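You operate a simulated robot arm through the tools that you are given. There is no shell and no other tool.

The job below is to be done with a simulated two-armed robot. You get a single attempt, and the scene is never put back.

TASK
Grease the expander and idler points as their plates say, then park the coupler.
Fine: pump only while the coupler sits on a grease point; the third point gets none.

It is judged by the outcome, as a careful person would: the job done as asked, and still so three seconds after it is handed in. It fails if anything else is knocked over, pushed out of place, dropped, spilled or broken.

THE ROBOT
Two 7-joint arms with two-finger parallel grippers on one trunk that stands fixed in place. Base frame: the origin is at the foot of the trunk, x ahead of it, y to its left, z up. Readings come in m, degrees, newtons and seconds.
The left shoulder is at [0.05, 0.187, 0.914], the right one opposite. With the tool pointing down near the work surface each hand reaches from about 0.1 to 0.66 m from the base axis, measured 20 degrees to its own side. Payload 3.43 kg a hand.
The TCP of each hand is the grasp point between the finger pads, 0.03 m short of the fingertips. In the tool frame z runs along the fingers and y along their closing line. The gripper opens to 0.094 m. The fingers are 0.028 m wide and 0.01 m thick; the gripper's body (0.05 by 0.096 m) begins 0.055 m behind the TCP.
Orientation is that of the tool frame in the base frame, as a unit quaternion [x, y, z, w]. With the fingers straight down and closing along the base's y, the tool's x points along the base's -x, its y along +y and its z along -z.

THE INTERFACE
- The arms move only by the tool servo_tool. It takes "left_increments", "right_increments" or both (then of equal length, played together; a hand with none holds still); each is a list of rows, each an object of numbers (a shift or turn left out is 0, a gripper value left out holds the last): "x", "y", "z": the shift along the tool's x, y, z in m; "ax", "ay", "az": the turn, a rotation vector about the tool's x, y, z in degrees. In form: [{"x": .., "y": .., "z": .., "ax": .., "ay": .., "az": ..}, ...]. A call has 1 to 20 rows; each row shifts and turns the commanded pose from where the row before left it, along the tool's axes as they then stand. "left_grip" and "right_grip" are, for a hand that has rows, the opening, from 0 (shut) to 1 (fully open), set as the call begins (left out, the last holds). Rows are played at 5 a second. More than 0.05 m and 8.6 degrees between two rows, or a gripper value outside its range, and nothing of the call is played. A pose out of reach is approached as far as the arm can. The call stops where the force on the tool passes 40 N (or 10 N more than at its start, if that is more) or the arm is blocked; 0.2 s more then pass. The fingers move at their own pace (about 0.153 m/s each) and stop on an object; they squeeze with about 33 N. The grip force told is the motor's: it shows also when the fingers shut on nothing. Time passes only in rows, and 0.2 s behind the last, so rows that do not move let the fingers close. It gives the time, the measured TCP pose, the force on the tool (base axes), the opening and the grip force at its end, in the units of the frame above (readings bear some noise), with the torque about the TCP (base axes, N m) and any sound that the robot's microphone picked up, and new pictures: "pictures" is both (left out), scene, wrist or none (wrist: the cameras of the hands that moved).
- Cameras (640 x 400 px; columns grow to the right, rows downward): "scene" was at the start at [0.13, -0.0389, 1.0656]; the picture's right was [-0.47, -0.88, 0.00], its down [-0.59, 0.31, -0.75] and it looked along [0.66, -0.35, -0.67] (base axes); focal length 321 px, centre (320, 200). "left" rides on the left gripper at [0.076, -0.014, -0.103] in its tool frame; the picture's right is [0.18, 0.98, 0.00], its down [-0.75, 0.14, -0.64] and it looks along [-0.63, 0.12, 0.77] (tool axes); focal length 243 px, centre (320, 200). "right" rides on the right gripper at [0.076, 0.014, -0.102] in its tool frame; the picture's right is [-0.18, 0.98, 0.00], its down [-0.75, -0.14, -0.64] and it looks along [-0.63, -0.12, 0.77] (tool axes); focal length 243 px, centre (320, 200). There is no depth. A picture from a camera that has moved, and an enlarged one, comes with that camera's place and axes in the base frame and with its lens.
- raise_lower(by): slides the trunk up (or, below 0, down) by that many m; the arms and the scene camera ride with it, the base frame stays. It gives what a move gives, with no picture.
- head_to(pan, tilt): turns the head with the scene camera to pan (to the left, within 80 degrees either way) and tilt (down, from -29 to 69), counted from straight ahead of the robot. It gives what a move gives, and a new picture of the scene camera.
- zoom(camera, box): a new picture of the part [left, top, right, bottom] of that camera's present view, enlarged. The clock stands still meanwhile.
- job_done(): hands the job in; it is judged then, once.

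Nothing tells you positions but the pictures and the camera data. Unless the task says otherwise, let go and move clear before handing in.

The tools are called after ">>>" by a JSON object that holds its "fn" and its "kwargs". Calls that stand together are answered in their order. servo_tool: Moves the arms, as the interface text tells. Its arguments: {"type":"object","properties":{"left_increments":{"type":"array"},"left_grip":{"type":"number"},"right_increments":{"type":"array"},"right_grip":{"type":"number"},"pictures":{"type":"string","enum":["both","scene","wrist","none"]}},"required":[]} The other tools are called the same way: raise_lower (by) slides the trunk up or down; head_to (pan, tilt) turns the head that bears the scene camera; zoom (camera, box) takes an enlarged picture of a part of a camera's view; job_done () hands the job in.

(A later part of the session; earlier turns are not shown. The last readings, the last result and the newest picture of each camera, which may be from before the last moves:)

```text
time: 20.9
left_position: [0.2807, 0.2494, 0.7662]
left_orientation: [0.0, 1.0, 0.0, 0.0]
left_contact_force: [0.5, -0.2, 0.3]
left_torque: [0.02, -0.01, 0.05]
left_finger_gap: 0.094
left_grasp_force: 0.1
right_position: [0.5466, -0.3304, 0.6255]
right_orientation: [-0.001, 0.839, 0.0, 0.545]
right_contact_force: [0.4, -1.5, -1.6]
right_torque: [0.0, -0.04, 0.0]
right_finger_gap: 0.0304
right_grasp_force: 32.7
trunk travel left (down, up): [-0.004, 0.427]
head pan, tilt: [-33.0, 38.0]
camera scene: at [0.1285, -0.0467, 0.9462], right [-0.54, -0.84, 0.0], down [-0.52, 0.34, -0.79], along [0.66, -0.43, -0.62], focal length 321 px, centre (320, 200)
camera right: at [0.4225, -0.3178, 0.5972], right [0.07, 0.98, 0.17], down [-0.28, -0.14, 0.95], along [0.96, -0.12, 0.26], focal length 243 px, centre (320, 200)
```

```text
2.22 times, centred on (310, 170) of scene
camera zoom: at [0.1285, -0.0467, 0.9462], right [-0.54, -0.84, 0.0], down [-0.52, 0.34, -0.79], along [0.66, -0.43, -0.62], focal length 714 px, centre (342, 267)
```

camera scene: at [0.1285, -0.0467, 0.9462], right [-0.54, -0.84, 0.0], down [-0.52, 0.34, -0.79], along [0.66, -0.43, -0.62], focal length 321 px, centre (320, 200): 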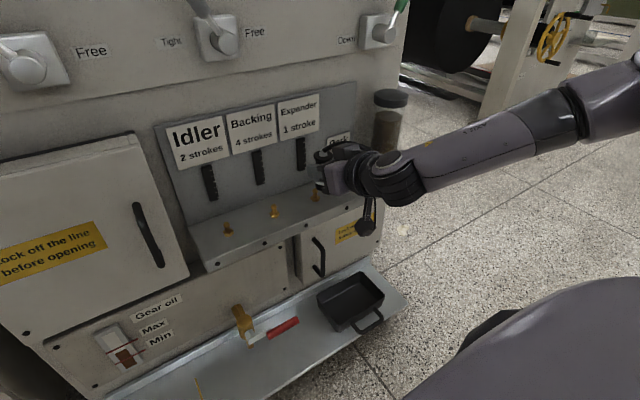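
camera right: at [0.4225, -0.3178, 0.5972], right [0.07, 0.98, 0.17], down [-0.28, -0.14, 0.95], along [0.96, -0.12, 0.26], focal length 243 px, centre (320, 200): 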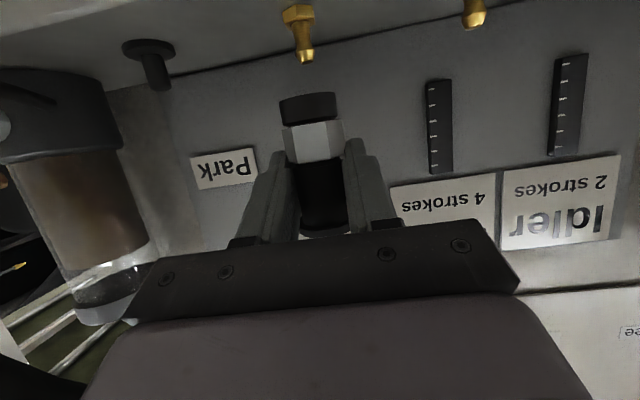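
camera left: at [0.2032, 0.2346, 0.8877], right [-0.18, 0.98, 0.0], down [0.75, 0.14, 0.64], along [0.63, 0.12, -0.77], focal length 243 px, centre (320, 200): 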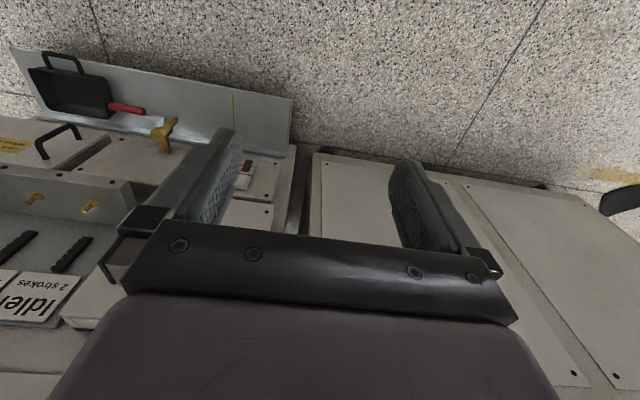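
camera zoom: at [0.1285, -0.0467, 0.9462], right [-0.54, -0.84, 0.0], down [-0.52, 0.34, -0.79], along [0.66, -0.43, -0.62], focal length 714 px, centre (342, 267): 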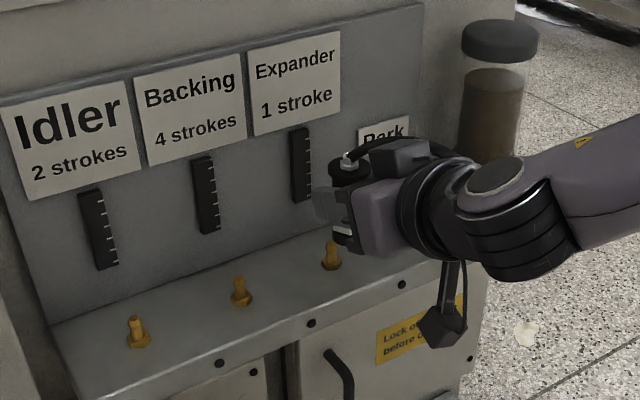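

>>> {"fn": "servo_tool", "kwargs": {"right_increments": [{"x": -0.006, "y": -0.0008, "z": 0.01355}, {"x": -0.006, "z": 0.01355}, {}]}}

>>> {"fn": "zoom", "kwargs": {"camera": "right", "box": [200, 0, 440, 150]}}

>>> {"fn": "zoom", "kwargs": {"camera": "scene", "box": [270, 120, 370, 220]}}

```text
time: 21.7
left_position: [0.2792, 0.2499, 0.7651]
left_orientation: [0.001, 1.0, -0.001, 0.0]
left_contact_force: [0.3, -0.2, -0.1]
left_torque: [0.03, -0.01, -0.01]
left_finger_gap: 0.0942
left_grasp_force: 0.0
right_position: [0.5774, -0.332, 0.6252]
right_orientation: [-0.001, 0.839, 0.001, 0.545]
right_contact_force: [0.0, 0.0, -1.6]
right_torque: [0.03, 0.01, 0.0]
right_finger_gap: 0.0303
right_grasp_force: 33.1
trunk travel left (down, up): [-0.004, 0.427]
head pan, tilt: [-33.0, 38.0]
camera scene: at [0.1285, -0.0467, 0.9462], right [-0.54, -0.84, 0.0], down [-0.52, 0.34, -0.79], along [0.66, -0.43, -0.62], focal length 321 px, centre (320, 200)
camera right: at [0.4524, -0.3186, 0.597], right [0.07, 0.98, 0.17], down [-0.28, -0.14, 0.95], along [0.96, -0.12, 0.26], focal length 243 px, centre (320, 200)
```

scene: 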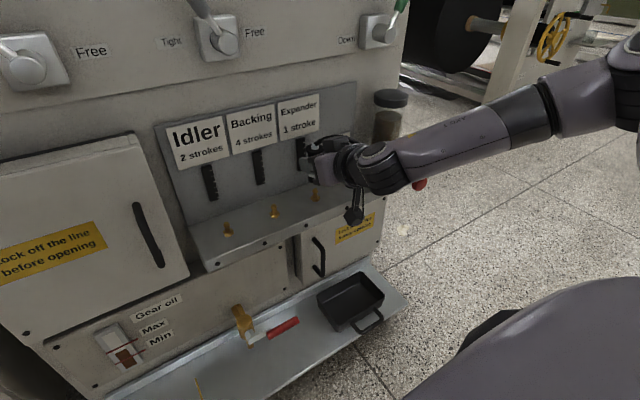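
right: 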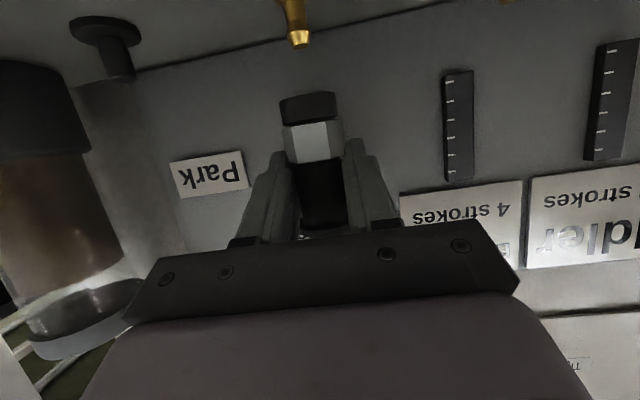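

```text
2.67 times, centred on (320, 75) of right
camera zoom: at [0.4524, -0.3186, 0.597], right [0.07, 0.98, 0.17], down [-0.28, -0.14, 0.95], along [0.96, -0.12, 0.26], focal length 647 px, centre (320, 533)
```

zoom: 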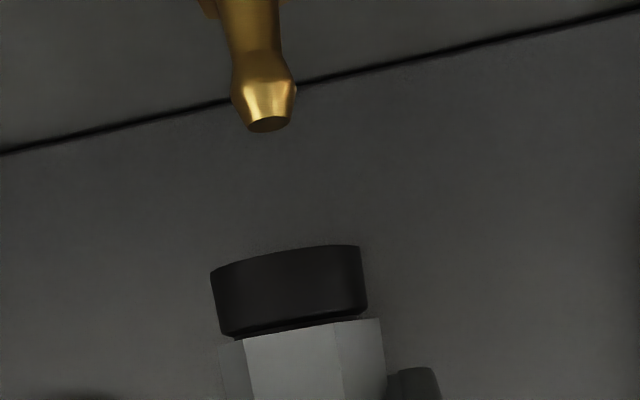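

```text
4.00 times, centred on (320, 170) of scene
camera zoom: at [0.1285, -0.0467, 0.9462], right [-0.54, -0.84, 0.0], down [-0.52, 0.34, -0.79], along [0.66, -0.43, -0.62], focal length 1285 px, centre (320, 320)
```

zoom: 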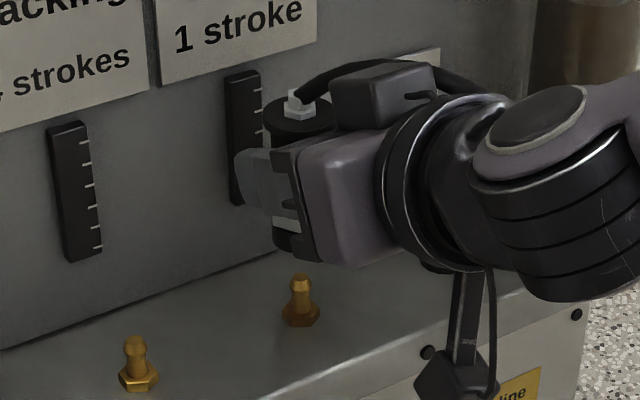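

>>> {"fn": "servo_tool", "kwargs": {"right_increments": [{"x": 0.0064, "z": 0.00285}, {"x": 0.0064, "z": 0.00285}, {"x": 0.0064, "z": 0.00285}, {}]}}

>>> {"fn": "zoom", "kwargs": {"camera": "right", "box": [200, 0, 440, 150]}}

>>> {"fn": "zoom", "kwargs": {"camera": "scene", "box": [270, 120, 370, 220]}}

```text
time: 22.7
left_position: [0.2801, 0.2508, 0.7646]
left_orientation: [0.0, 1.0, 0.0, 0.0]
left_contact_force: [0.1, 0.9, 0.4]
left_torque: [-0.01, 0.0, 0.0]
left_finger_gap: 0.0942
left_grasp_force: 0.0
right_position: [0.5778, -0.3317, 0.604]
right_orientation: [0.001, 0.838, -0.001, 0.545]
right_contact_force: [-0.3, 0.3, -1.5]
right_torque: [-0.01, 0.02, 0.04]
right_finger_gap: 0.0302
right_grasp_force: 32.8
trunk travel left (down, up): [-0.004, 0.427]
head pan, tilt: [-33.0, 38.0]
camera scene: at [0.1285, -0.0467, 0.9462], right [-0.54, -0.84, 0.0], down [-0.52, 0.34, -0.79], along [0.66, -0.43, -0.62], focal length 321 px, centre (320, 200)
camera right: at [0.4521, -0.3183, 0.5761], right [0.07, 0.98, 0.17], down [-0.28, -0.14, 0.95], along [0.96, -0.12, 0.26], focal length 243 px, centre (320, 200)
```

scene: 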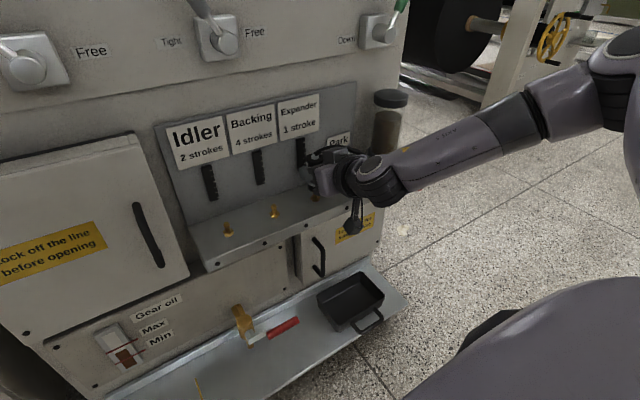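
right: 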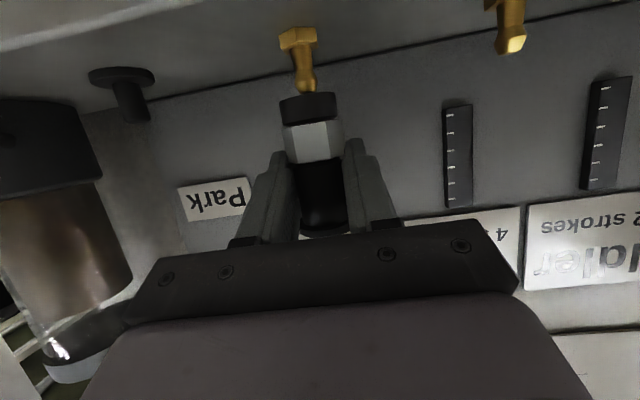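

```text
2.67 times, centred on (320, 75) of right
camera zoom: at [0.4521, -0.3183, 0.5761], right [0.07, 0.98, 0.17], down [-0.28, -0.14, 0.95], along [0.96, -0.12, 0.26], focal length 647 px, centre (320, 533)
```

zoom: 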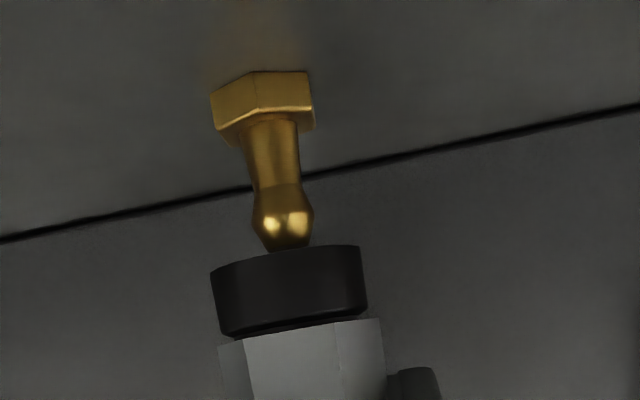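

```text
4.00 times, centred on (320, 170) of scene
camera zoom: at [0.1285, -0.0467, 0.9462], right [-0.54, -0.84, 0.0], down [-0.52, 0.34, -0.79], along [0.66, -0.43, -0.62], focal length 1285 px, centre (320, 320)
```

zoom: 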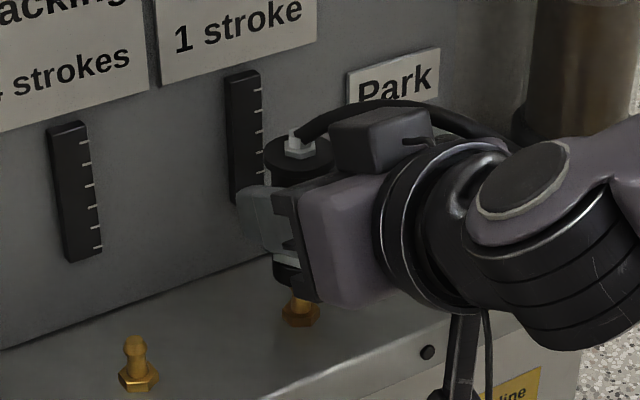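

>>> {"fn": "servo_tool", "kwargs": {"right_increments": [{"x": 0.0046, "z": 0.00204}, {"x": 0.0046, "z": 0.00204}, {}], "pictures": "none"}}

>>> {"fn": "zoom", "kwargs": {"camera": "right", "box": [200, 0, 440, 150]}}

>>> {"fn": "zoom", "kwargs": {"camera": "scene", "box": [270, 120, 370, 220]}}

```text
time: 23.5
left_position: [0.2802, 0.2509, 0.7664]
left_orientation: [-0.001, 1.0, 0.001, 0.0]
left_contact_force: [-0.1, 0.1, -0.1]
left_torque: [0.0, -0.03, -0.03]
left_finger_gap: 0.0943
left_grasp_force: 0.1
right_position: [0.5775, -0.3301, 0.5942]
right_orientation: [-0.001, 0.838, 0.001, 0.545]
right_contact_force: [-3.9, 4.1, -0.7]
right_torque: [0.14, 0.13, 0.03]
right_finger_gap: 0.0301
right_grasp_force: 33.1
trunk travel left (down, up): [-0.004, 0.427]
head pan, tilt: [-33.0, 38.0]
```

```text
2.67 times, centred on (320, 75) of right
camera zoom: at [0.4521, -0.318, 0.5664], right [0.07, 0.98, 0.17], down [-0.28, -0.14, 0.95], along [0.96, -0.12, 0.26], focal length 647 px, centre (320, 533)
```

zoom: 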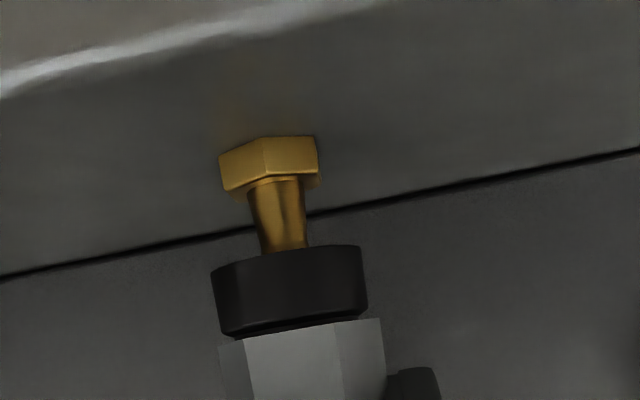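

```text
4.00 times, centred on (320, 170) of scene
camera zoom: at [0.1283, -0.0466, 0.9463], right [-0.54, -0.84, 0.0], down [-0.52, 0.34, -0.79], along [0.66, -0.43, -0.62], focal length 1285 px, centre (320, 320)
```

zoom: 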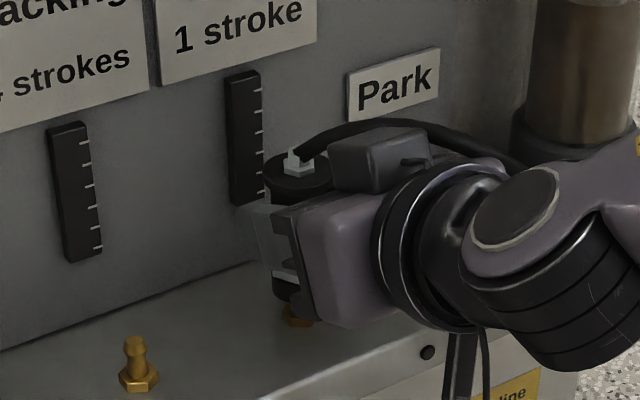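

The coupler is going onto the nipple with a mild side force toward -x, +y. I'll ease over 1 mm and continue down.

>>> {"fn": "servo_tool", "kwargs": {"right_increments": [{"x": 0.0004, "y": 0.001, "z": -0.0009}, {"x": 0.0046, "z": 0.00204}, {"x": 0.0046, "z": 0.00204}, {}], "pictures": "none"}}

>>> {"fn": "zoom", "kwargs": {"camera": "right", "box": [200, 0, 440, 150]}}

```text
time: 24.5
left_position: [0.2794, 0.2494, 0.765]
left_orientation: [0.0, 1.0, 0.0, 0.0]
left_contact_force: [-0.1, 0.1, -1.5]
left_torque: [-0.02, 0.01, 0.02]
left_finger_gap: 0.094
left_grasp_force: 0.2
right_position: [0.5761, -0.3313, 0.5847]
right_orientation: [0.0, 0.838, 0.0, 0.545]
right_contact_force: [0.4, 0.0, -1.5]
right_torque: [-0.04, -0.01, 0.02]
right_finger_gap: 0.0302
right_grasp_force: 33.3
trunk travel left (down, up): [-0.004, 0.427]
head pan, tilt: [-33.0, 38.0]
```

```text
2.67 times, centred on (320, 75) of right
camera zoom: at [0.4511, -0.3177, 0.5561], right [0.08, 0.98, 0.17], down [-0.28, -0.14, 0.95], along [0.96, -0.12, 0.26], focal length 647 px, centre (320, 533)
```

zoom: 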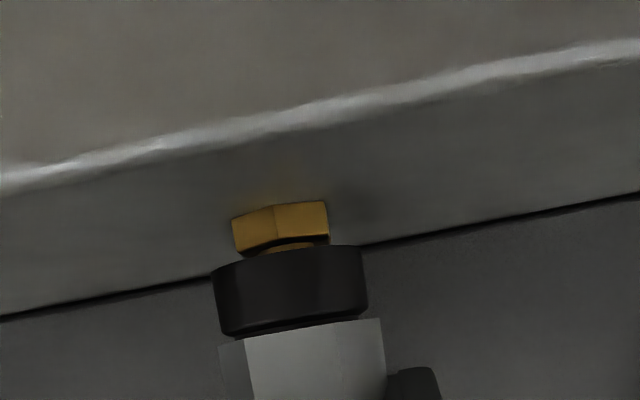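

>>> {"fn": "servo_tool", "kwargs": {"right_increments": [{"x": 0.00183, "z": 0.00081}, {"x": 0.00183, "z": 0.00081}, {}], "pictures": "none"}}

>>> {"fn": "zoom", "kwargs": {"camera": "right", "box": [200, 0, 440, 150]}}

```text
time: 25.3
left_position: [0.2815, 0.251, 0.7648]
left_orientation: [0.0, 1.0, 0.0, 0.001]
left_contact_force: [-0.4, -0.7, -0.3]
left_torque: [-0.04, -0.02, 0.0]
left_finger_gap: 0.0938
left_grasp_force: 0.1
right_position: [0.5758, -0.33, 0.5804]
right_orientation: [0.0, 0.838, 0.0, 0.545]
right_contact_force: [-0.1, -0.3, -1.0]
right_torque: [0.04, 0.0, -0.01]
right_finger_gap: 0.0302
right_grasp_force: 32.8
trunk travel left (down, up): [-0.004, 0.427]
head pan, tilt: [-33.0, 38.0]
```

```text
2.67 times, centred on (320, 75) of right
camera zoom: at [0.4512, -0.3171, 0.552], right [0.07, 0.98, 0.17], down [-0.28, -0.14, 0.95], along [0.96, -0.12, 0.26], focal length 647 px, centre (320, 533)
```

zoom: 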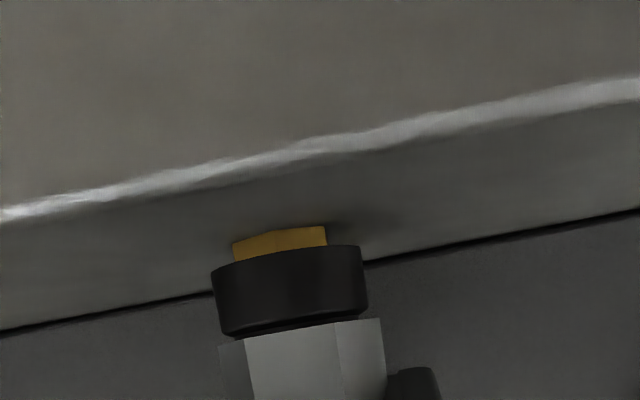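

>>> {"fn": "servo_tool", "kwargs": {"right_increments": [{"x": 0.00183, "z": 0.00081}, {"x": 0.00183, "z": 0.00081}, {}], "pictures": "none"}}

>>> {"fn": "zoom", "kwargs": {"camera": "right", "box": [200, 0, 440, 150]}}

```text
time: 26.1
left_position: [0.281, 0.2505, 0.765]
left_orientation: [0.0, 1.0, -0.001, -0.001]
left_contact_force: [-0.2, 0.4, -1.4]
left_torque: [0.02, 0.02, -0.01]
left_finger_gap: 0.0937
left_grasp_force: 0.1
right_position: [0.5774, -0.331, 0.577]
right_orientation: [0.0, 0.838, -0.001, 0.545]
right_contact_force: [0.5, 0.5, -0.8]
right_torque: [-0.06, 0.03, 0.03]
right_finger_gap: 0.0301
right_grasp_force: 33.1
trunk travel left (down, up): [-0.004, 0.427]
head pan, tilt: [-33.0, 38.0]
```

```text
2.67 times, centred on (320, 75) of right
camera zoom: at [0.4512, -0.3172, 0.5481], right [0.07, 0.98, 0.17], down [-0.28, -0.14, 0.95], along [0.96, -0.12, 0.26], focal length 647 px, centre (320, 533)
```

zoom: 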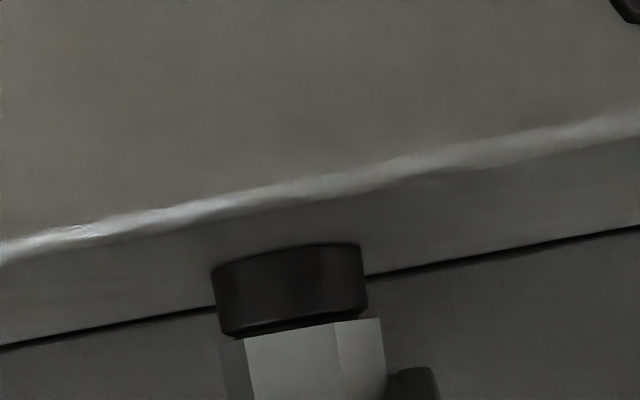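

>>> {"fn": "servo_tool", "kwargs": {"right_increments": [{"x": 0.00137, "z": 0.00061}, {"x": 0.00137, "z": 0.00061}, {}], "pictures": "none"}}

>>> {"fn": "zoom", "kwargs": {"camera": "right", "box": [200, 0, 440, 150]}}

```text
time: 26.9
left_position: [0.2793, 0.2504, 0.7657]
left_orientation: [0.0, 1.0, 0.0, 0.001]
left_contact_force: [0.9, -0.6, -0.2]
left_torque: [0.04, 0.03, -0.02]
left_finger_gap: 0.0939
left_grasp_force: 0.0
right_position: [0.5763, -0.33, 0.5761]
right_orientation: [-0.001, 0.837, 0.0, 0.547]
right_contact_force: [-3.7, 0.0, 10.5]
right_torque: [-0.11, 0.07, 0.0]
right_finger_gap: 0.0303
right_grasp_force: 32.5
trunk travel left (down, up): [-0.004, 0.427]
head pan, tilt: [-33.0, 38.0]
```

```text
2.67 times, centred on (320, 75) of right
camera zoom: at [0.4518, -0.3168, 0.5469], right [0.07, 0.98, 0.17], down [-0.28, -0.14, 0.95], along [0.96, -0.12, 0.27], focal length 647 px, centre (320, 533)
```

zoom: 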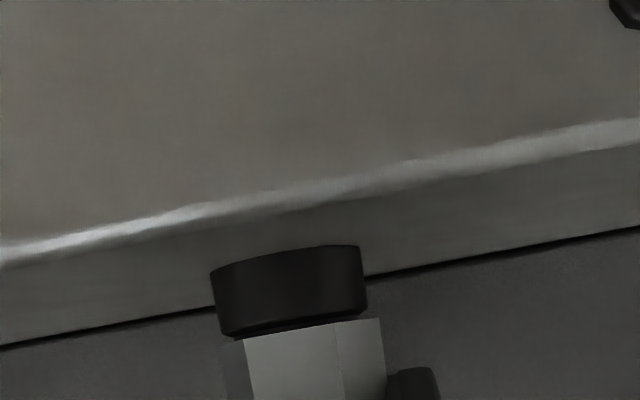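

Contact at 10 N shows it is seated on the expander. I'll unload slightly, open, and back out to check that it stays.

>>> {"fn": "servo_tool", "kwargs": {"right_increments": [{"x": 0.0009, "z": 0.0004}, {}, {"x": -0.002, "z": -0.0009}], "pictures": "none"}}

>>> {"fn": "servo_tool", "kwargs": {"right_increments": [{}, {}, {}], "right_grip": 0.6, "pictures": "wrist"}}

```text
time: 27.7
left_position: [0.28, 0.2507, 0.7658]
left_orientation: [0.001, 1.0, -0.001, 0.0]
left_contact_force: [-0.1, 0.1, 0.1]
left_torque: [0.0, 0.01, 0.0]
left_finger_gap: 0.094
left_grasp_force: 0.1
right_position: [0.576, -0.3312, 0.5753]
right_orientation: [0.0, 0.838, -0.001, 0.545]
right_contact_force: [3.5, 0.5, 10.4]
right_torque: [0.04, -0.38, 0.01]
right_finger_gap: 0.0302
right_grasp_force: 32.4
trunk travel left (down, up): [-0.004, 0.427]
head pan, tilt: [-33.0, 38.0]
```

```text
time: 28.5
left_position: [0.2803, 0.2503, 0.7655]
left_orientation: [0.0, 1.0, -0.001, 0.0]
left_contact_force: [-1.2, -0.1, 0.8]
left_torque: [0.02, -0.01, -0.01]
left_finger_gap: 0.0939
left_grasp_force: 0.0
right_position: [0.5757, -0.3307, 0.5732]
right_orientation: [0.0, 0.839, 0.0, 0.545]
right_contact_force: [0.9, -0.2, 0.2]
right_torque: [-0.01, -0.05, 0.01]
right_finger_gap: 0.0561
right_grasp_force: 0.1
trunk travel left (down, up): [-0.004, 0.427]
head pan, tilt: [-33.0, 38.0]
camera right: at [0.4512, -0.3172, 0.5461], right [0.07, 0.98, 0.17], down [-0.28, -0.14, 0.95], along [0.96, -0.12, 0.26], focal length 243 px, centre (320, 200)
```

right: 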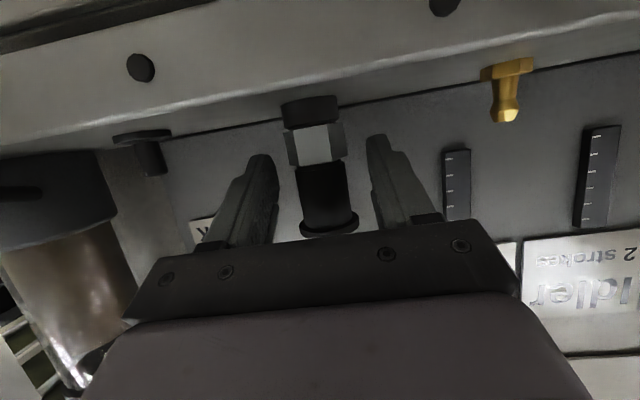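

>>> {"fn": "servo_tool", "kwargs": {"right_increments": [{"x": 0.0102, "z": -0.0229}, {"x": 0.0102, "z": -0.0229}, {"x": 0.0102, "z": -0.0229}, {"x": 0.0102, "z": -0.0229}, {}]}}

>>> {"fn": "zoom", "kwargs": {"camera": "right", "box": [120, 0, 480, 225]}}

>>> {"fn": "zoom", "kwargs": {"camera": "scene", "box": [270, 100, 450, 220]}}

```text
time: 29.7
left_position: [0.28, 0.2496, 0.765]
left_orientation: [0.0, 1.0, 0.0, 0.001]
left_contact_force: [0.2, -0.1, -0.3]
left_torque: [-0.01, 0.02, 0.0]
left_finger_gap: 0.0941
left_grasp_force: 0.0
right_position: [0.4762, -0.3302, 0.5735]
right_orientation: [0.0, 0.839, 0.0, 0.544]
right_contact_force: [0.0, 0.2, -0.3]
right_torque: [0.01, -0.01, -0.05]
right_finger_gap: 0.0564
right_grasp_force: 0.0
trunk travel left (down, up): [-0.004, 0.427]
head pan, tilt: [-33.0, 38.0]
camera scene: at [0.1284, -0.0467, 0.9463], right [-0.54, -0.84, 0.0], down [-0.52, 0.34, -0.79], along [0.66, -0.43, -0.62], focal length 321 px, centre (320, 200)
camera right: at [0.3504, -0.3173, 0.5464], right [0.07, 0.98, 0.17], down [-0.28, -0.14, 0.95], along [0.96, -0.12, 0.27], focal length 243 px, centre (320, 200)
```

scene: 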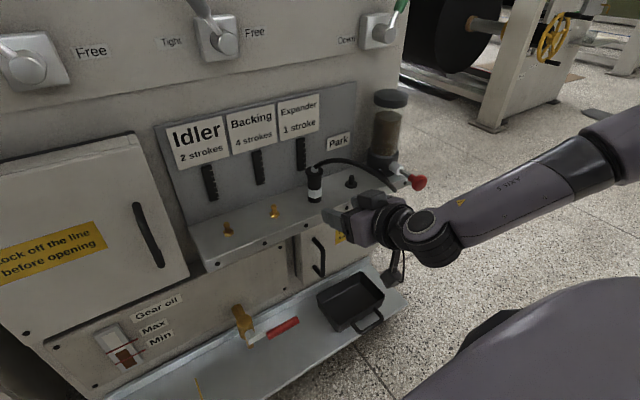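
right: 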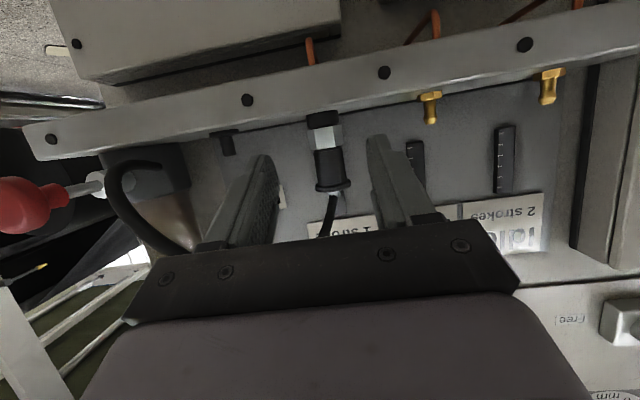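

```text
1.78 times, centred on (300, 112) of right
camera zoom: at [0.3504, -0.3173, 0.5464], right [0.07, 0.98, 0.17], down [-0.28, -0.14, 0.95], along [0.96, -0.12, 0.27], focal length 431 px, centre (356, 356)
```

zoom: 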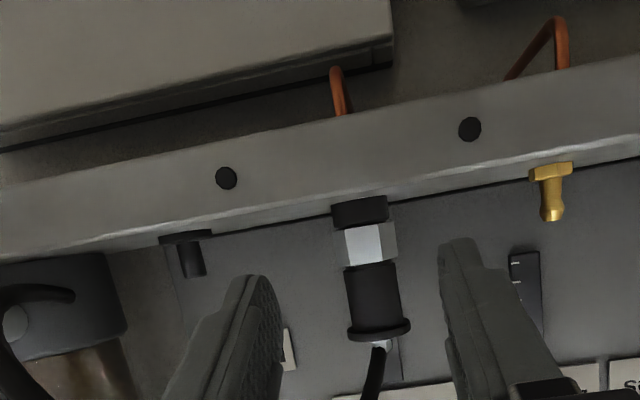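

```text
3.33 times, centred on (360, 160) of scene
camera zoom: at [0.1284, -0.0467, 0.9463], right [-0.54, -0.84, 0.0], down [-0.52, 0.34, -0.79], along [0.66, -0.43, -0.62], focal length 1071 px, centre (187, 333)
```

zoom: 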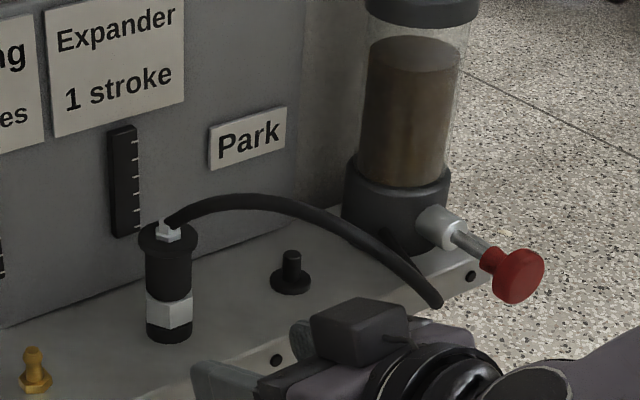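

The coupler stands seated and upright on the expander point. Next I'll close the fingers and bring them in front of the pump knob at about (0.48, -0.527, 0.557).

>>> {"fn": "servo_tool", "kwargs": {"right_increments": [{"x": 0.0163, "z": -0.0366}, {"x": 0.0163, "z": -0.0366}, {"y": -0.0394}, {"y": -0.0394}, {"y": -0.0394}, {"y": -0.0394}, {"y": -0.0394}, {"x": 0.0146, "z": 0.0065}, {}], "right_grip": 0.0}}

>>> {"fn": "zoom", "kwargs": {"camera": "right", "box": [160, 0, 480, 200]}}

>>> {"fn": "zoom", "kwargs": {"camera": "scene", "box": [290, 100, 470, 220]}}

```text
time: 31.7
left_position: [0.2801, 0.2504, 0.7665]
left_orientation: [0.0, 1.0, 0.0, 0.0]
left_contact_force: [0.2, 0.4, 0.5]
left_torque: [0.02, -0.03, 0.01]
left_finger_gap: 0.0938
left_grasp_force: 0.0
right_position: [0.3957, -0.5281, 0.5595]
right_orientation: [0.0, 0.839, 0.0, 0.545]
right_contact_force: [-0.5, -0.2, 0.8]
right_torque: [0.01, 0.02, 0.05]
right_finger_gap: 0.0003
right_grasp_force: 33.1
trunk travel left (down, up): [-0.004, 0.427]
head pan, tilt: [-33.0, 38.0]
camera scene: at [0.1284, -0.0467, 0.9463], right [-0.54, -0.84, 0.0], down [-0.52, 0.34, -0.79], along [0.66, -0.43, -0.62], focal length 321 px, centre (320, 200)
camera right: at [0.2709, -0.5151, 0.5301], right [0.08, 0.98, 0.17], down [-0.28, -0.14, 0.95], along [0.96, -0.12, 0.27], focal length 243 px, centre (320, 200)
```

scene: 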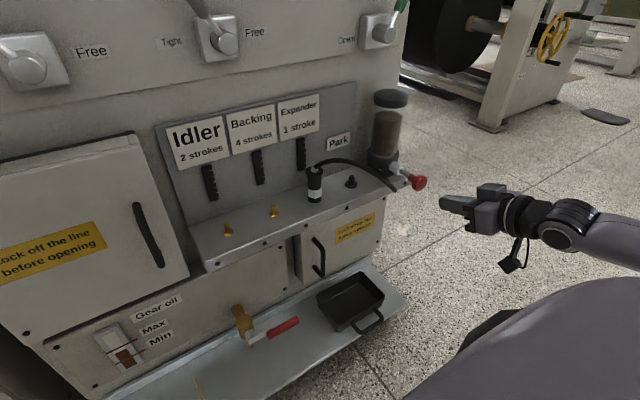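
right: 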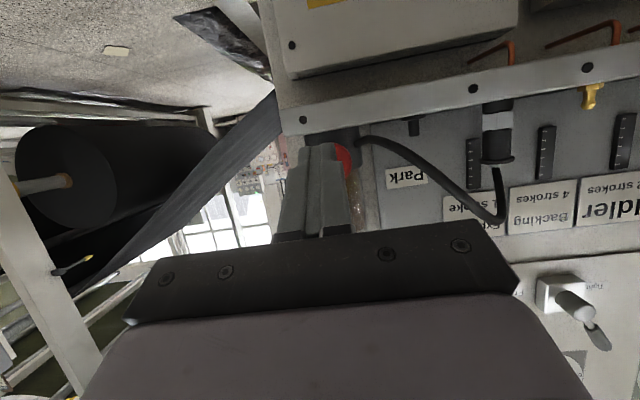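

```text
2.00 times, centred on (320, 100) of right
camera zoom: at [0.2709, -0.5151, 0.5301], right [0.08, 0.98, 0.17], down [-0.28, -0.14, 0.95], along [0.96, -0.12, 0.27], focal length 485 px, centre (320, 400)
```

zoom: 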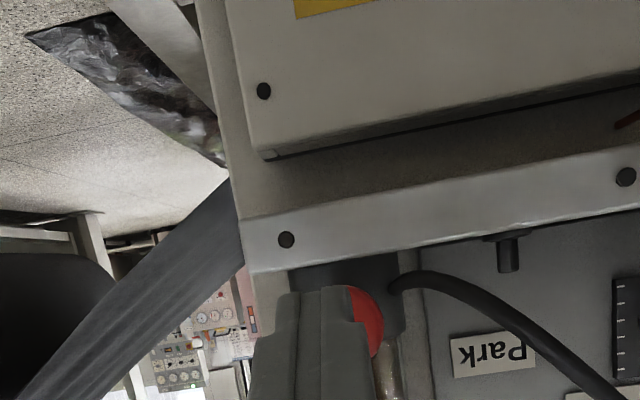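

```text
3.33 times, centred on (380, 160) of scene
camera zoom: at [0.1284, -0.0467, 0.9463], right [-0.54, -0.84, 0.0], down [-0.52, 0.34, -0.79], along [0.66, -0.43, -0.62], focal length 1071 px, centre (120, 333)
```

zoom: 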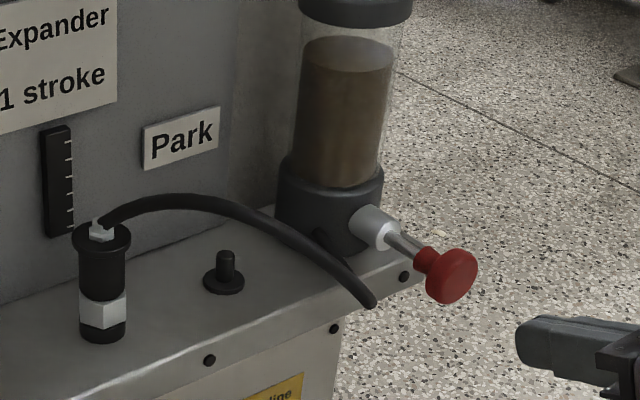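

>>> {"fn": "servo_tool", "kwargs": {"right_increments": [{"x": 0.0027, "y": 0.0035, "z": 0.0012}, {"x": -0.0061, "z": 0.0137}, {"x": -0.0061, "z": 0.0137}, {}]}}

>>> {"fn": "zoom", "kwargs": {"camera": "scene", "box": [380, 140, 480, 240]}}

>>> {"fn": "zoom", "kwargs": {"camera": "right", "box": [240, 100, 400, 200]}}

```text
time: 32.7
left_position: [0.2795, 0.2506, 0.7644]
left_orientation: [0.0, 1.0, 0.0, -0.001]
left_contact_force: [0.2, 0.3, 0.0]
left_torque: [0.0, 0.02, 0.0]
left_finger_gap: 0.0938
left_grasp_force: 0.0
right_position: [0.4272, -0.5234, 0.5545]
right_orientation: [0.0, 0.839, 0.0, 0.544]
right_contact_force: [0.0, -0.2, -0.1]
right_torque: [-0.01, 0.0, 0.0]
right_finger_gap: 0.0
right_grasp_force: 32.5
trunk travel left (down, up): [-0.004, 0.427]
head pan, tilt: [-33.0, 38.0]
camera scene: at [0.1284, -0.0466, 0.9463], right [-0.54, -0.84, 0.0], down [-0.52, 0.34, -0.79], along [0.66, -0.43, -0.62], focal length 321 px, centre (320, 200)
camera right: at [0.3009, -0.5111, 0.5273], right [0.07, 0.98, 0.17], down [-0.28, -0.14, 0.95], along [0.96, -0.12, 0.26], focal length 243 px, centre (320, 200)
```

scene: 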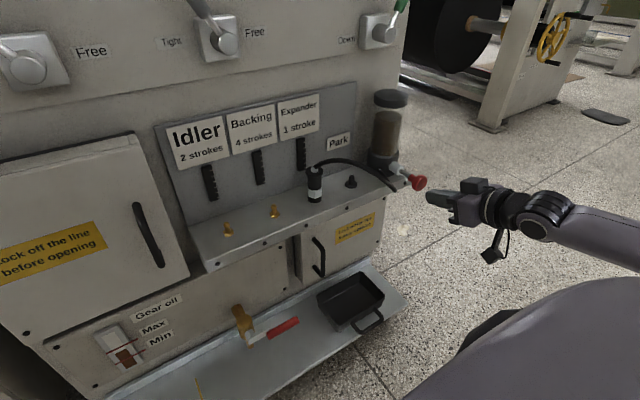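
right: 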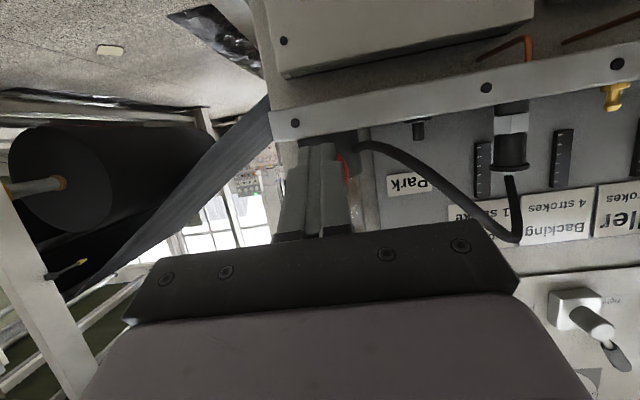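

```text
4.00 times, centred on (430, 190) of scene
camera zoom: at [0.1284, -0.0466, 0.9463], right [-0.54, -0.84, 0.0], down [-0.52, 0.34, -0.79], along [0.66, -0.43, -0.62], focal length 1285 px, centre (-120, 240)
```

zoom: 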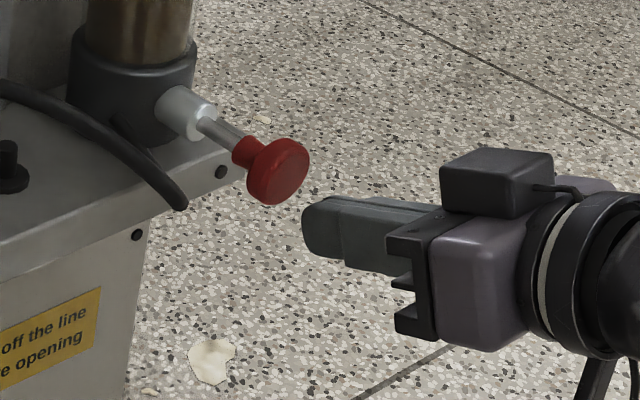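

```text
4.00 times, centred on (320, 150) of right
camera zoom: at [0.3009, -0.5111, 0.5273], right [0.07, 0.98, 0.17], down [-0.28, -0.14, 0.95], along [0.96, -0.12, 0.26], focal length 970 px, centre (320, 400)
```

zoom: 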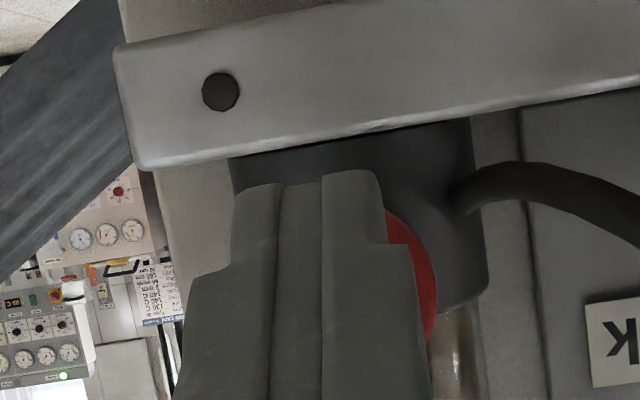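

>>> {"fn": "servo_tool", "kwargs": {"right_increments": [{"x": -0.0046, "z": -0.002}, {"x": -0.0031, "z": 0.0069}, {"x": -0.002, "z": 0.0046}, {}], "pictures": "none"}}

>>> {"fn": "zoom", "kwargs": {"camera": "scene", "box": [380, 140, 480, 240]}}

```text
time: 33.7
left_position: [0.2798, 0.2507, 0.7648]
left_orientation: [0.0, 1.0, 0.0, 0.0]
left_contact_force: [-0.3, -0.2, 0.7]
left_torque: [-0.03, -0.04, 0.0]
left_finger_gap: 0.094
left_grasp_force: 0.0
right_position: [0.4381, -0.5237, 0.5612]
right_orientation: [0.0, 0.838, 0.0, 0.545]
right_contact_force: [0.1, 0.4, -0.3]
right_torque: [0.02, 0.01, -0.03]
right_finger_gap: 0.0001
right_grasp_force: 33.1
trunk travel left (down, up): [-0.004, 0.427]
head pan, tilt: [-33.0, 38.0]
```

```text
4.00 times, centred on (430, 190) of scene
camera zoom: at [0.1284, -0.0466, 0.9462], right [-0.54, -0.84, 0.0], down [-0.52, 0.34, -0.79], along [0.66, -0.43, -0.62], focal length 1285 px, centre (-120, 240)
```

zoom: 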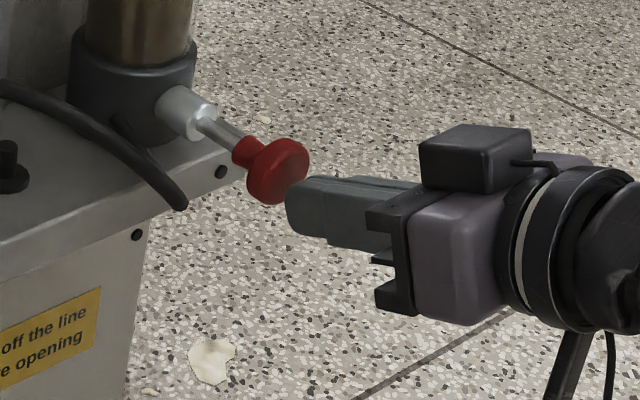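

>>> {"fn": "servo_tool", "kwargs": {"right_increments": [{"x": -0.0037, "z": -0.0016}, {"x": -0.002, "z": 0.0046}, {"x": -0.002, "z": 0.0046}, {}], "pictures": "none"}}

>>> {"fn": "zoom", "kwargs": {"camera": "scene", "box": [380, 140, 480, 240]}}

```text
time: 34.7
left_position: [0.2798, 0.2503, 0.7657]
left_orientation: [0.0, 1.0, 0.0, 0.0]
left_contact_force: [0.3, 0.8, 0.1]
left_torque: [0.01, -0.02, -0.03]
left_finger_gap: 0.0941
left_grasp_force: 0.0
right_position: [0.4492, -0.5246, 0.5648]
right_orientation: [-0.001, 0.839, 0.001, 0.545]
right_contact_force: [-4.6, 0.8, 0.2]
right_torque: [0.02, -0.03, 0.04]
right_finger_gap: 0.0003
right_grasp_force: 32.9
trunk travel left (down, up): [-0.004, 0.427]
head pan, tilt: [-33.0, 38.0]
```

```text
4.00 times, centred on (430, 190) of scene
camera zoom: at [0.1282, -0.0466, 0.9463], right [-0.54, -0.84, 0.0], down [-0.52, 0.34, -0.79], along [0.66, -0.43, -0.62], focal length 1285 px, centre (-120, 240)
```

zoom: 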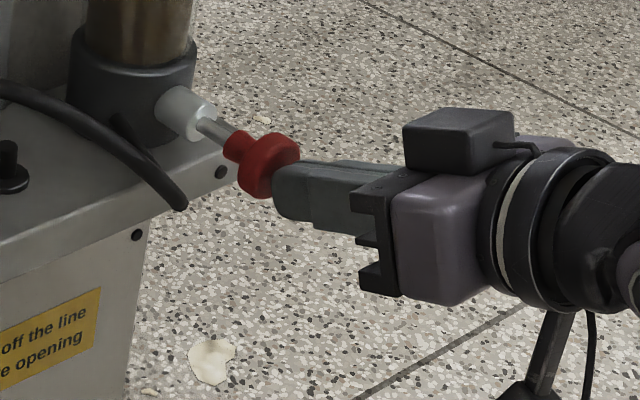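

>>> {"fn": "servo_tool", "kwargs": {"right_increments": [{"x": -0.002, "z": 0.0046}, {"x": -0.002, "z": 0.0046}, {}], "pictures": "none"}}

>>> {"fn": "zoom", "kwargs": {"camera": "scene", "box": [380, 140, 480, 240]}}

```text
time: 35.5
left_position: [0.2802, 0.2512, 0.7644]
left_orientation: [0.0, 1.0, 0.0, 0.0]
left_contact_force: [-0.1, 0.3, 0.8]
left_torque: [-0.03, 0.02, -0.01]
left_finger_gap: 0.094
left_grasp_force: 0.0
right_position: [0.4584, -0.5243, 0.563]
right_orientation: [-0.001, 0.839, 0.0, 0.544]
right_contact_force: [-7.5, 0.8, 2.9]
right_torque: [0.01, -0.07, 0.03]
right_finger_gap: 0.0001
right_grasp_force: 33.3
trunk travel left (down, up): [-0.004, 0.427]
head pan, tilt: [-33.0, 38.0]
```

```text
4.00 times, centred on (430, 190) of scene
camera zoom: at [0.1281, -0.0465, 0.9463], right [-0.54, -0.84, 0.0], down [-0.52, 0.34, -0.79], along [0.66, -0.43, -0.62], focal length 1285 px, centre (-120, 240)
```

zoom: 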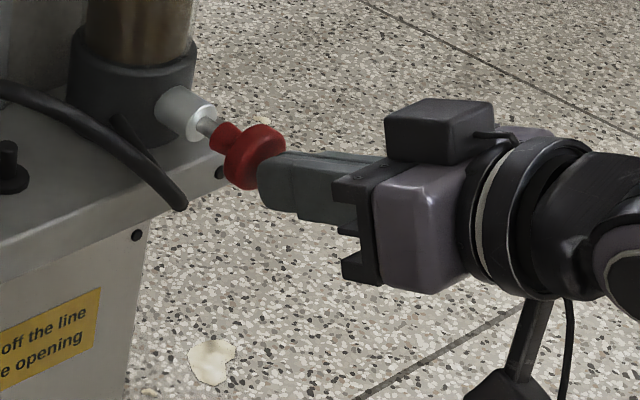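

>>> {"fn": "servo_tool", "kwargs": {"right_increments": [{"x": -0.002, "z": 0.0046}, {"x": -0.002, "z": 0.0046}], "pictures": "none"}}

>>> {"fn": "zoom", "kwargs": {"camera": "scene", "box": [380, 140, 480, 240]}}

>>> {"fn": "zoom", "kwargs": {"camera": "scene", "box": [250, 120, 350, 220]}}

```text
time: 36.2
left_position: [0.2786, 0.2506, 0.7661]
left_orientation: [0.0, 1.0, -0.001, 0.001]
left_contact_force: [0.9, -0.4, 0.5]
left_torque: [-0.01, 0.01, -0.01]
left_finger_gap: 0.0942
left_grasp_force: 0.1
right_position: [0.467, -0.5242, 0.5642]
right_orientation: [0.0, 0.839, -0.001, 0.544]
right_contact_force: [-36.7, -0.1, 14.4]
right_torque: [-0.07, -0.47, -0.04]
right_finger_gap: 0.0
right_grasp_force: 32.8
trunk travel left (down, up): [-0.004, 0.427]
head pan, tilt: [-33.0, 38.0]
heard: click
stopped in row 2 (right hand): the force on the tool passed its limit at 47 N (the readings are from after the stop); the commanded pose is now the measured one
```

```text
4.00 times, centred on (430, 190) of scene
camera zoom: at [0.1265, -0.0459, 0.9469], right [-0.54, -0.84, 0.0], down [-0.51, 0.33, -0.79], along [0.66, -0.43, -0.61], focal length 1285 px, centre (-120, 240)
```

zoom: 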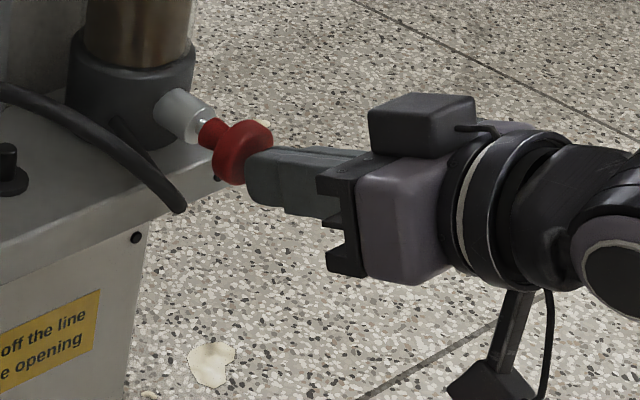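

```text
4.00 times, centred on (300, 170) of scene
camera zoom: at [0.1265, -0.0459, 0.9469], right [-0.54, -0.84, 0.0], down [-0.51, 0.33, -0.79], along [0.66, -0.43, -0.61], focal length 1285 px, centre (400, 320)
```

zoom: 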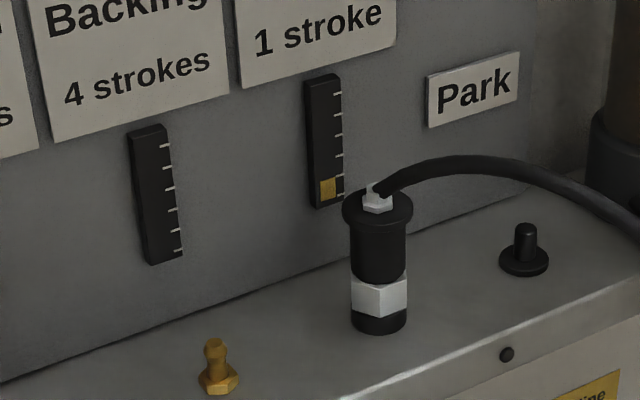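

A click was heard and the expander gauge shows one gold mark, so that point has its one stroke. I'll back straight off the knob and check that it springs out with the gauge still at one.

>>> {"fn": "servo_tool", "kwargs": {"right_increments": [{"x": 0.0061, "z": -0.0137}, {"x": 0.0061, "z": -0.0137}, {"x": 0.0081, "z": -0.0183}, {"x": 0.0081, "z": -0.0183}, {}], "pictures": "none"}}

>>> {"fn": "zoom", "kwargs": {"camera": "scene", "box": [250, 100, 450, 220]}}

```text
time: 37.4
left_position: [0.2803, 0.2508, 0.7651]
left_orientation: [-0.001, 1.0, 0.0, 0.0]
left_contact_force: [0.2, 0.3, -0.2]
left_torque: [-0.05, 0.01, 0.02]
left_finger_gap: 0.0942
left_grasp_force: 0.0
right_position: [0.3979, -0.5237, 0.5634]
right_orientation: [0.001, 0.84, -0.001, 0.543]
right_contact_force: [0.0, 0.2, -0.4]
right_torque: [-0.01, 0.0, 0.01]
right_finger_gap: 0.0
right_grasp_force: 33.2
trunk travel left (down, up): [-0.004, 0.427]
head pan, tilt: [-33.0, 38.0]
```

```text
3.20 times, centred on (350, 160) of scene
camera zoom: at [0.1284, -0.0466, 0.9462], right [-0.54, -0.84, 0.0], down [-0.52, 0.34, -0.79], along [0.66, -0.43, -0.62], focal length 1028 px, centre (224, 328)
```

zoom: 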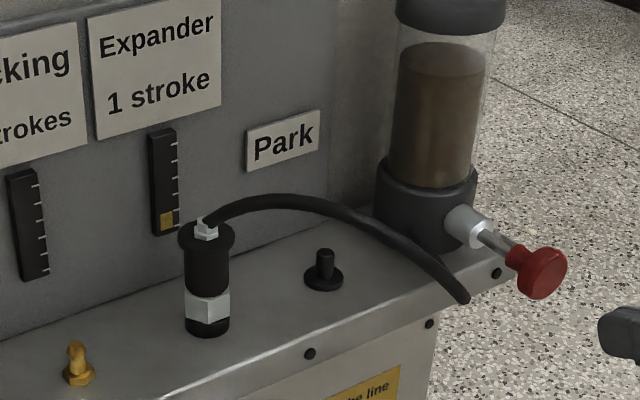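

>>> {"fn": "servo_tool", "kwargs": {"right_increments": [{"x": -0.0091, "z": -0.0041}, {"y": 0.0386}, {"y": 0.0386}, {"y": 0.0386}, {"y": 0.0386}, {"y": 0.0386}, {"x": -0.0163, "z": 0.0366}, {"x": -0.0163, "z": 0.0366}, {}], "right_grip": 0.6}}

>>> {"fn": "zoom", "kwargs": {"camera": "right", "box": [160, 20, 480, 220]}}

```text
time: 39.4
left_position: [0.2799, 0.2492, 0.7652]
left_orientation: [0.0, 1.0, 0.0, 0.0]
left_contact_force: [-0.5, 0.5, -0.8]
left_torque: [-0.02, -0.02, -0.05]
left_finger_gap: 0.0939
left_grasp_force: 0.1
right_position: [0.4786, -0.3291, 0.5723]
right_orientation: [0.0, 0.84, 0.0, 0.542]
right_contact_force: [-0.3, -0.2, 0.3]
right_torque: [-0.01, -0.01, -0.01]
right_finger_gap: 0.0565
right_grasp_force: 0.1
trunk travel left (down, up): [-0.004, 0.427]
head pan, tilt: [-33.0, 38.0]
camera scene: at [0.1284, -0.0466, 0.9463], right [-0.54, -0.84, 0.0], down [-0.52, 0.34, -0.79], along [0.66, -0.43, -0.62], focal length 321 px, centre (320, 200)
camera right: at [0.3542, -0.3161, 0.5449], right [0.08, 0.98, 0.17], down [-0.28, -0.14, 0.95], along [0.96, -0.12, 0.26], focal length 243 px, centre (320, 200)
```

scene: 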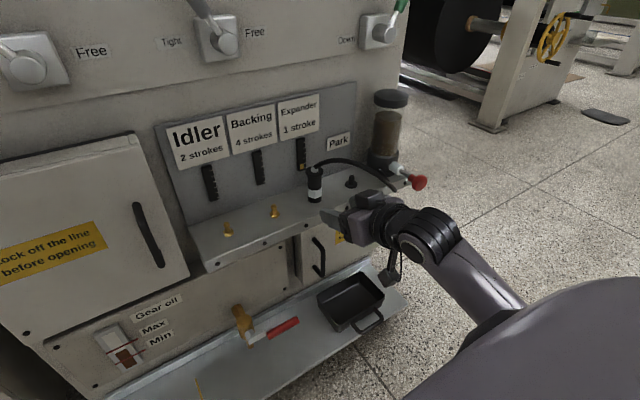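
right: 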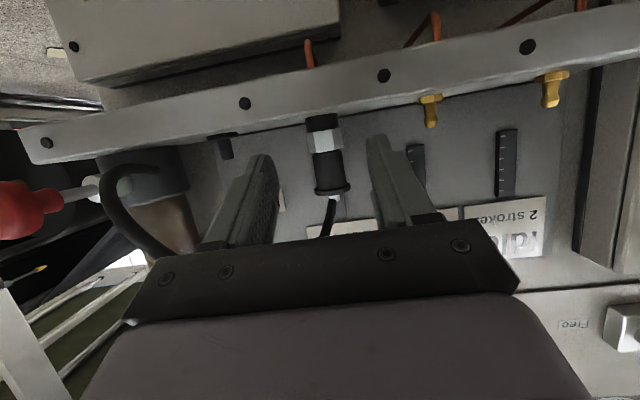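

```text
2.00 times, centred on (320, 120) of right
camera zoom: at [0.3542, -0.3161, 0.5449], right [0.08, 0.98, 0.17], down [-0.28, -0.14, 0.95], along [0.96, -0.12, 0.26], focal length 485 px, centre (320, 360)
```

zoom: 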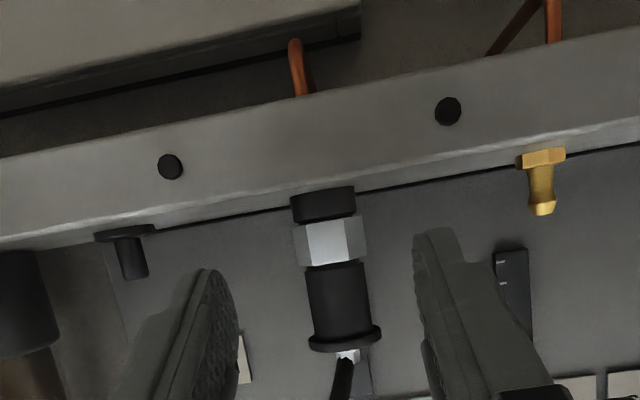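

>>> {"fn": "servo_tool", "kwargs": {"right_increments": [{"x": -0.0102, "y": -0.0013, "z": 0.0222}, {"x": -0.0101, "z": 0.0222}, {"x": -0.0101, "z": 0.0222}, {"x": -0.0101, "z": 0.0222}, {}], "pictures": "wrist"}}

```text
time: 40.6
left_position: [0.2801, 0.2509, 0.7661]
left_orientation: [0.0, 1.0, -0.001, -0.001]
left_contact_force: [0.2, 0.8, -0.3]
left_torque: [-0.03, -0.01, 0.0]
left_finger_gap: 0.094
left_grasp_force: 0.2
right_position: [0.5762, -0.3325, 0.5728]
right_orientation: [0.001, 0.84, 0.0, 0.542]
right_contact_force: [0.4, -0.4, 0.3]
right_torque: [-0.04, 0.0, 0.01]
right_finger_gap: 0.0564
right_grasp_force: 0.1
trunk travel left (down, up): [-0.004, 0.427]
head pan, tilt: [-33.0, 38.0]
camera right: at [0.451, -0.3192, 0.5452], right [0.08, 0.98, 0.17], down [-0.28, -0.14, 0.95], along [0.96, -0.12, 0.26], focal length 243 px, centre (320, 200)
```

right: 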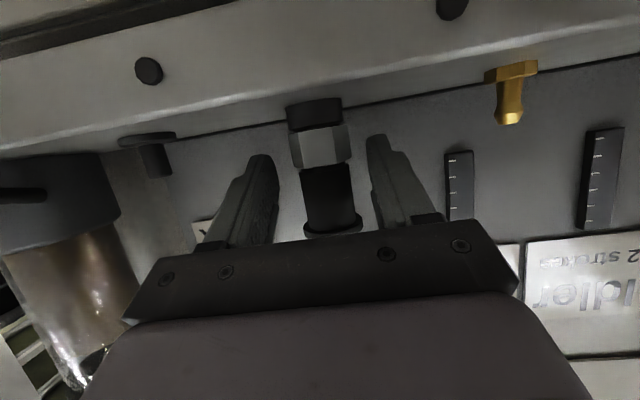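

>>> {"fn": "servo_tool", "kwargs": {"right_increments": [{"y": 0.0025}, {}], "pictures": "none"}}

>>> {"fn": "servo_tool", "kwargs": {"right_increments": [{}, {}, {}], "right_grip": 0.0, "pictures": "wrist"}}

```text
time: 41.2
left_position: [0.2796, 0.2499, 0.7663]
left_orientation: [0.0, 1.0, 0.0, 0.0]
left_contact_force: [-0.1, 0.1, -0.2]
left_torque: [0.0, -0.01, 0.0]
left_finger_gap: 0.0939
left_grasp_force: 0.1
right_position: [0.576, -0.3304, 0.5731]
right_orientation: [0.001, 0.84, -0.001, 0.543]
right_contact_force: [-0.1, 0.8, 0.3]
right_torque: [0.01, 0.0, -0.01]
right_finger_gap: 0.0564
right_grasp_force: 0.0
trunk travel left (down, up): [-0.004, 0.427]
head pan, tilt: [-33.0, 38.0]
```

```text
time: 42.0
left_position: [0.2784, 0.2511, 0.7651]
left_orientation: [0.001, 1.0, 0.0, 0.001]
left_contact_force: [-0.6, -0.4, -0.2]
left_torque: [0.01, 0.04, 0.01]
left_finger_gap: 0.0936
left_grasp_force: 0.1
right_position: [0.5752, -0.33, 0.5747]
right_orientation: [0.001, 0.839, 0.0, 0.543]
right_contact_force: [0.4, 0.1, 0.6]
right_torque: [-0.04, 0.03, 0.0]
right_finger_gap: 0.0296
right_grasp_force: 33.0
trunk travel left (down, up): [-0.004, 0.427]
head pan, tilt: [-33.0, 38.0]
camera right: at [0.4507, -0.3168, 0.5458], right [0.08, 0.98, 0.17], down [-0.28, -0.14, 0.95], along [0.96, -0.12, 0.26], focal length 243 px, centre (320, 200)
```

right: 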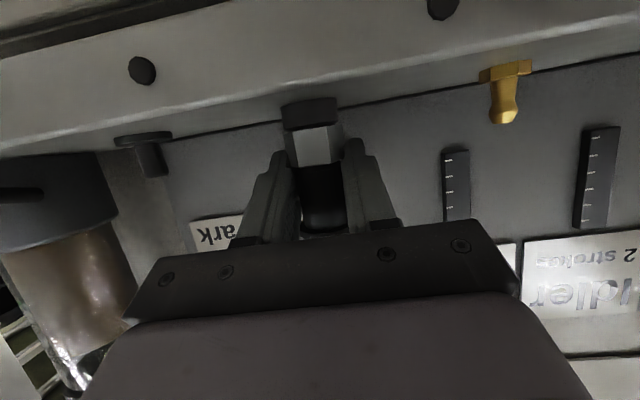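

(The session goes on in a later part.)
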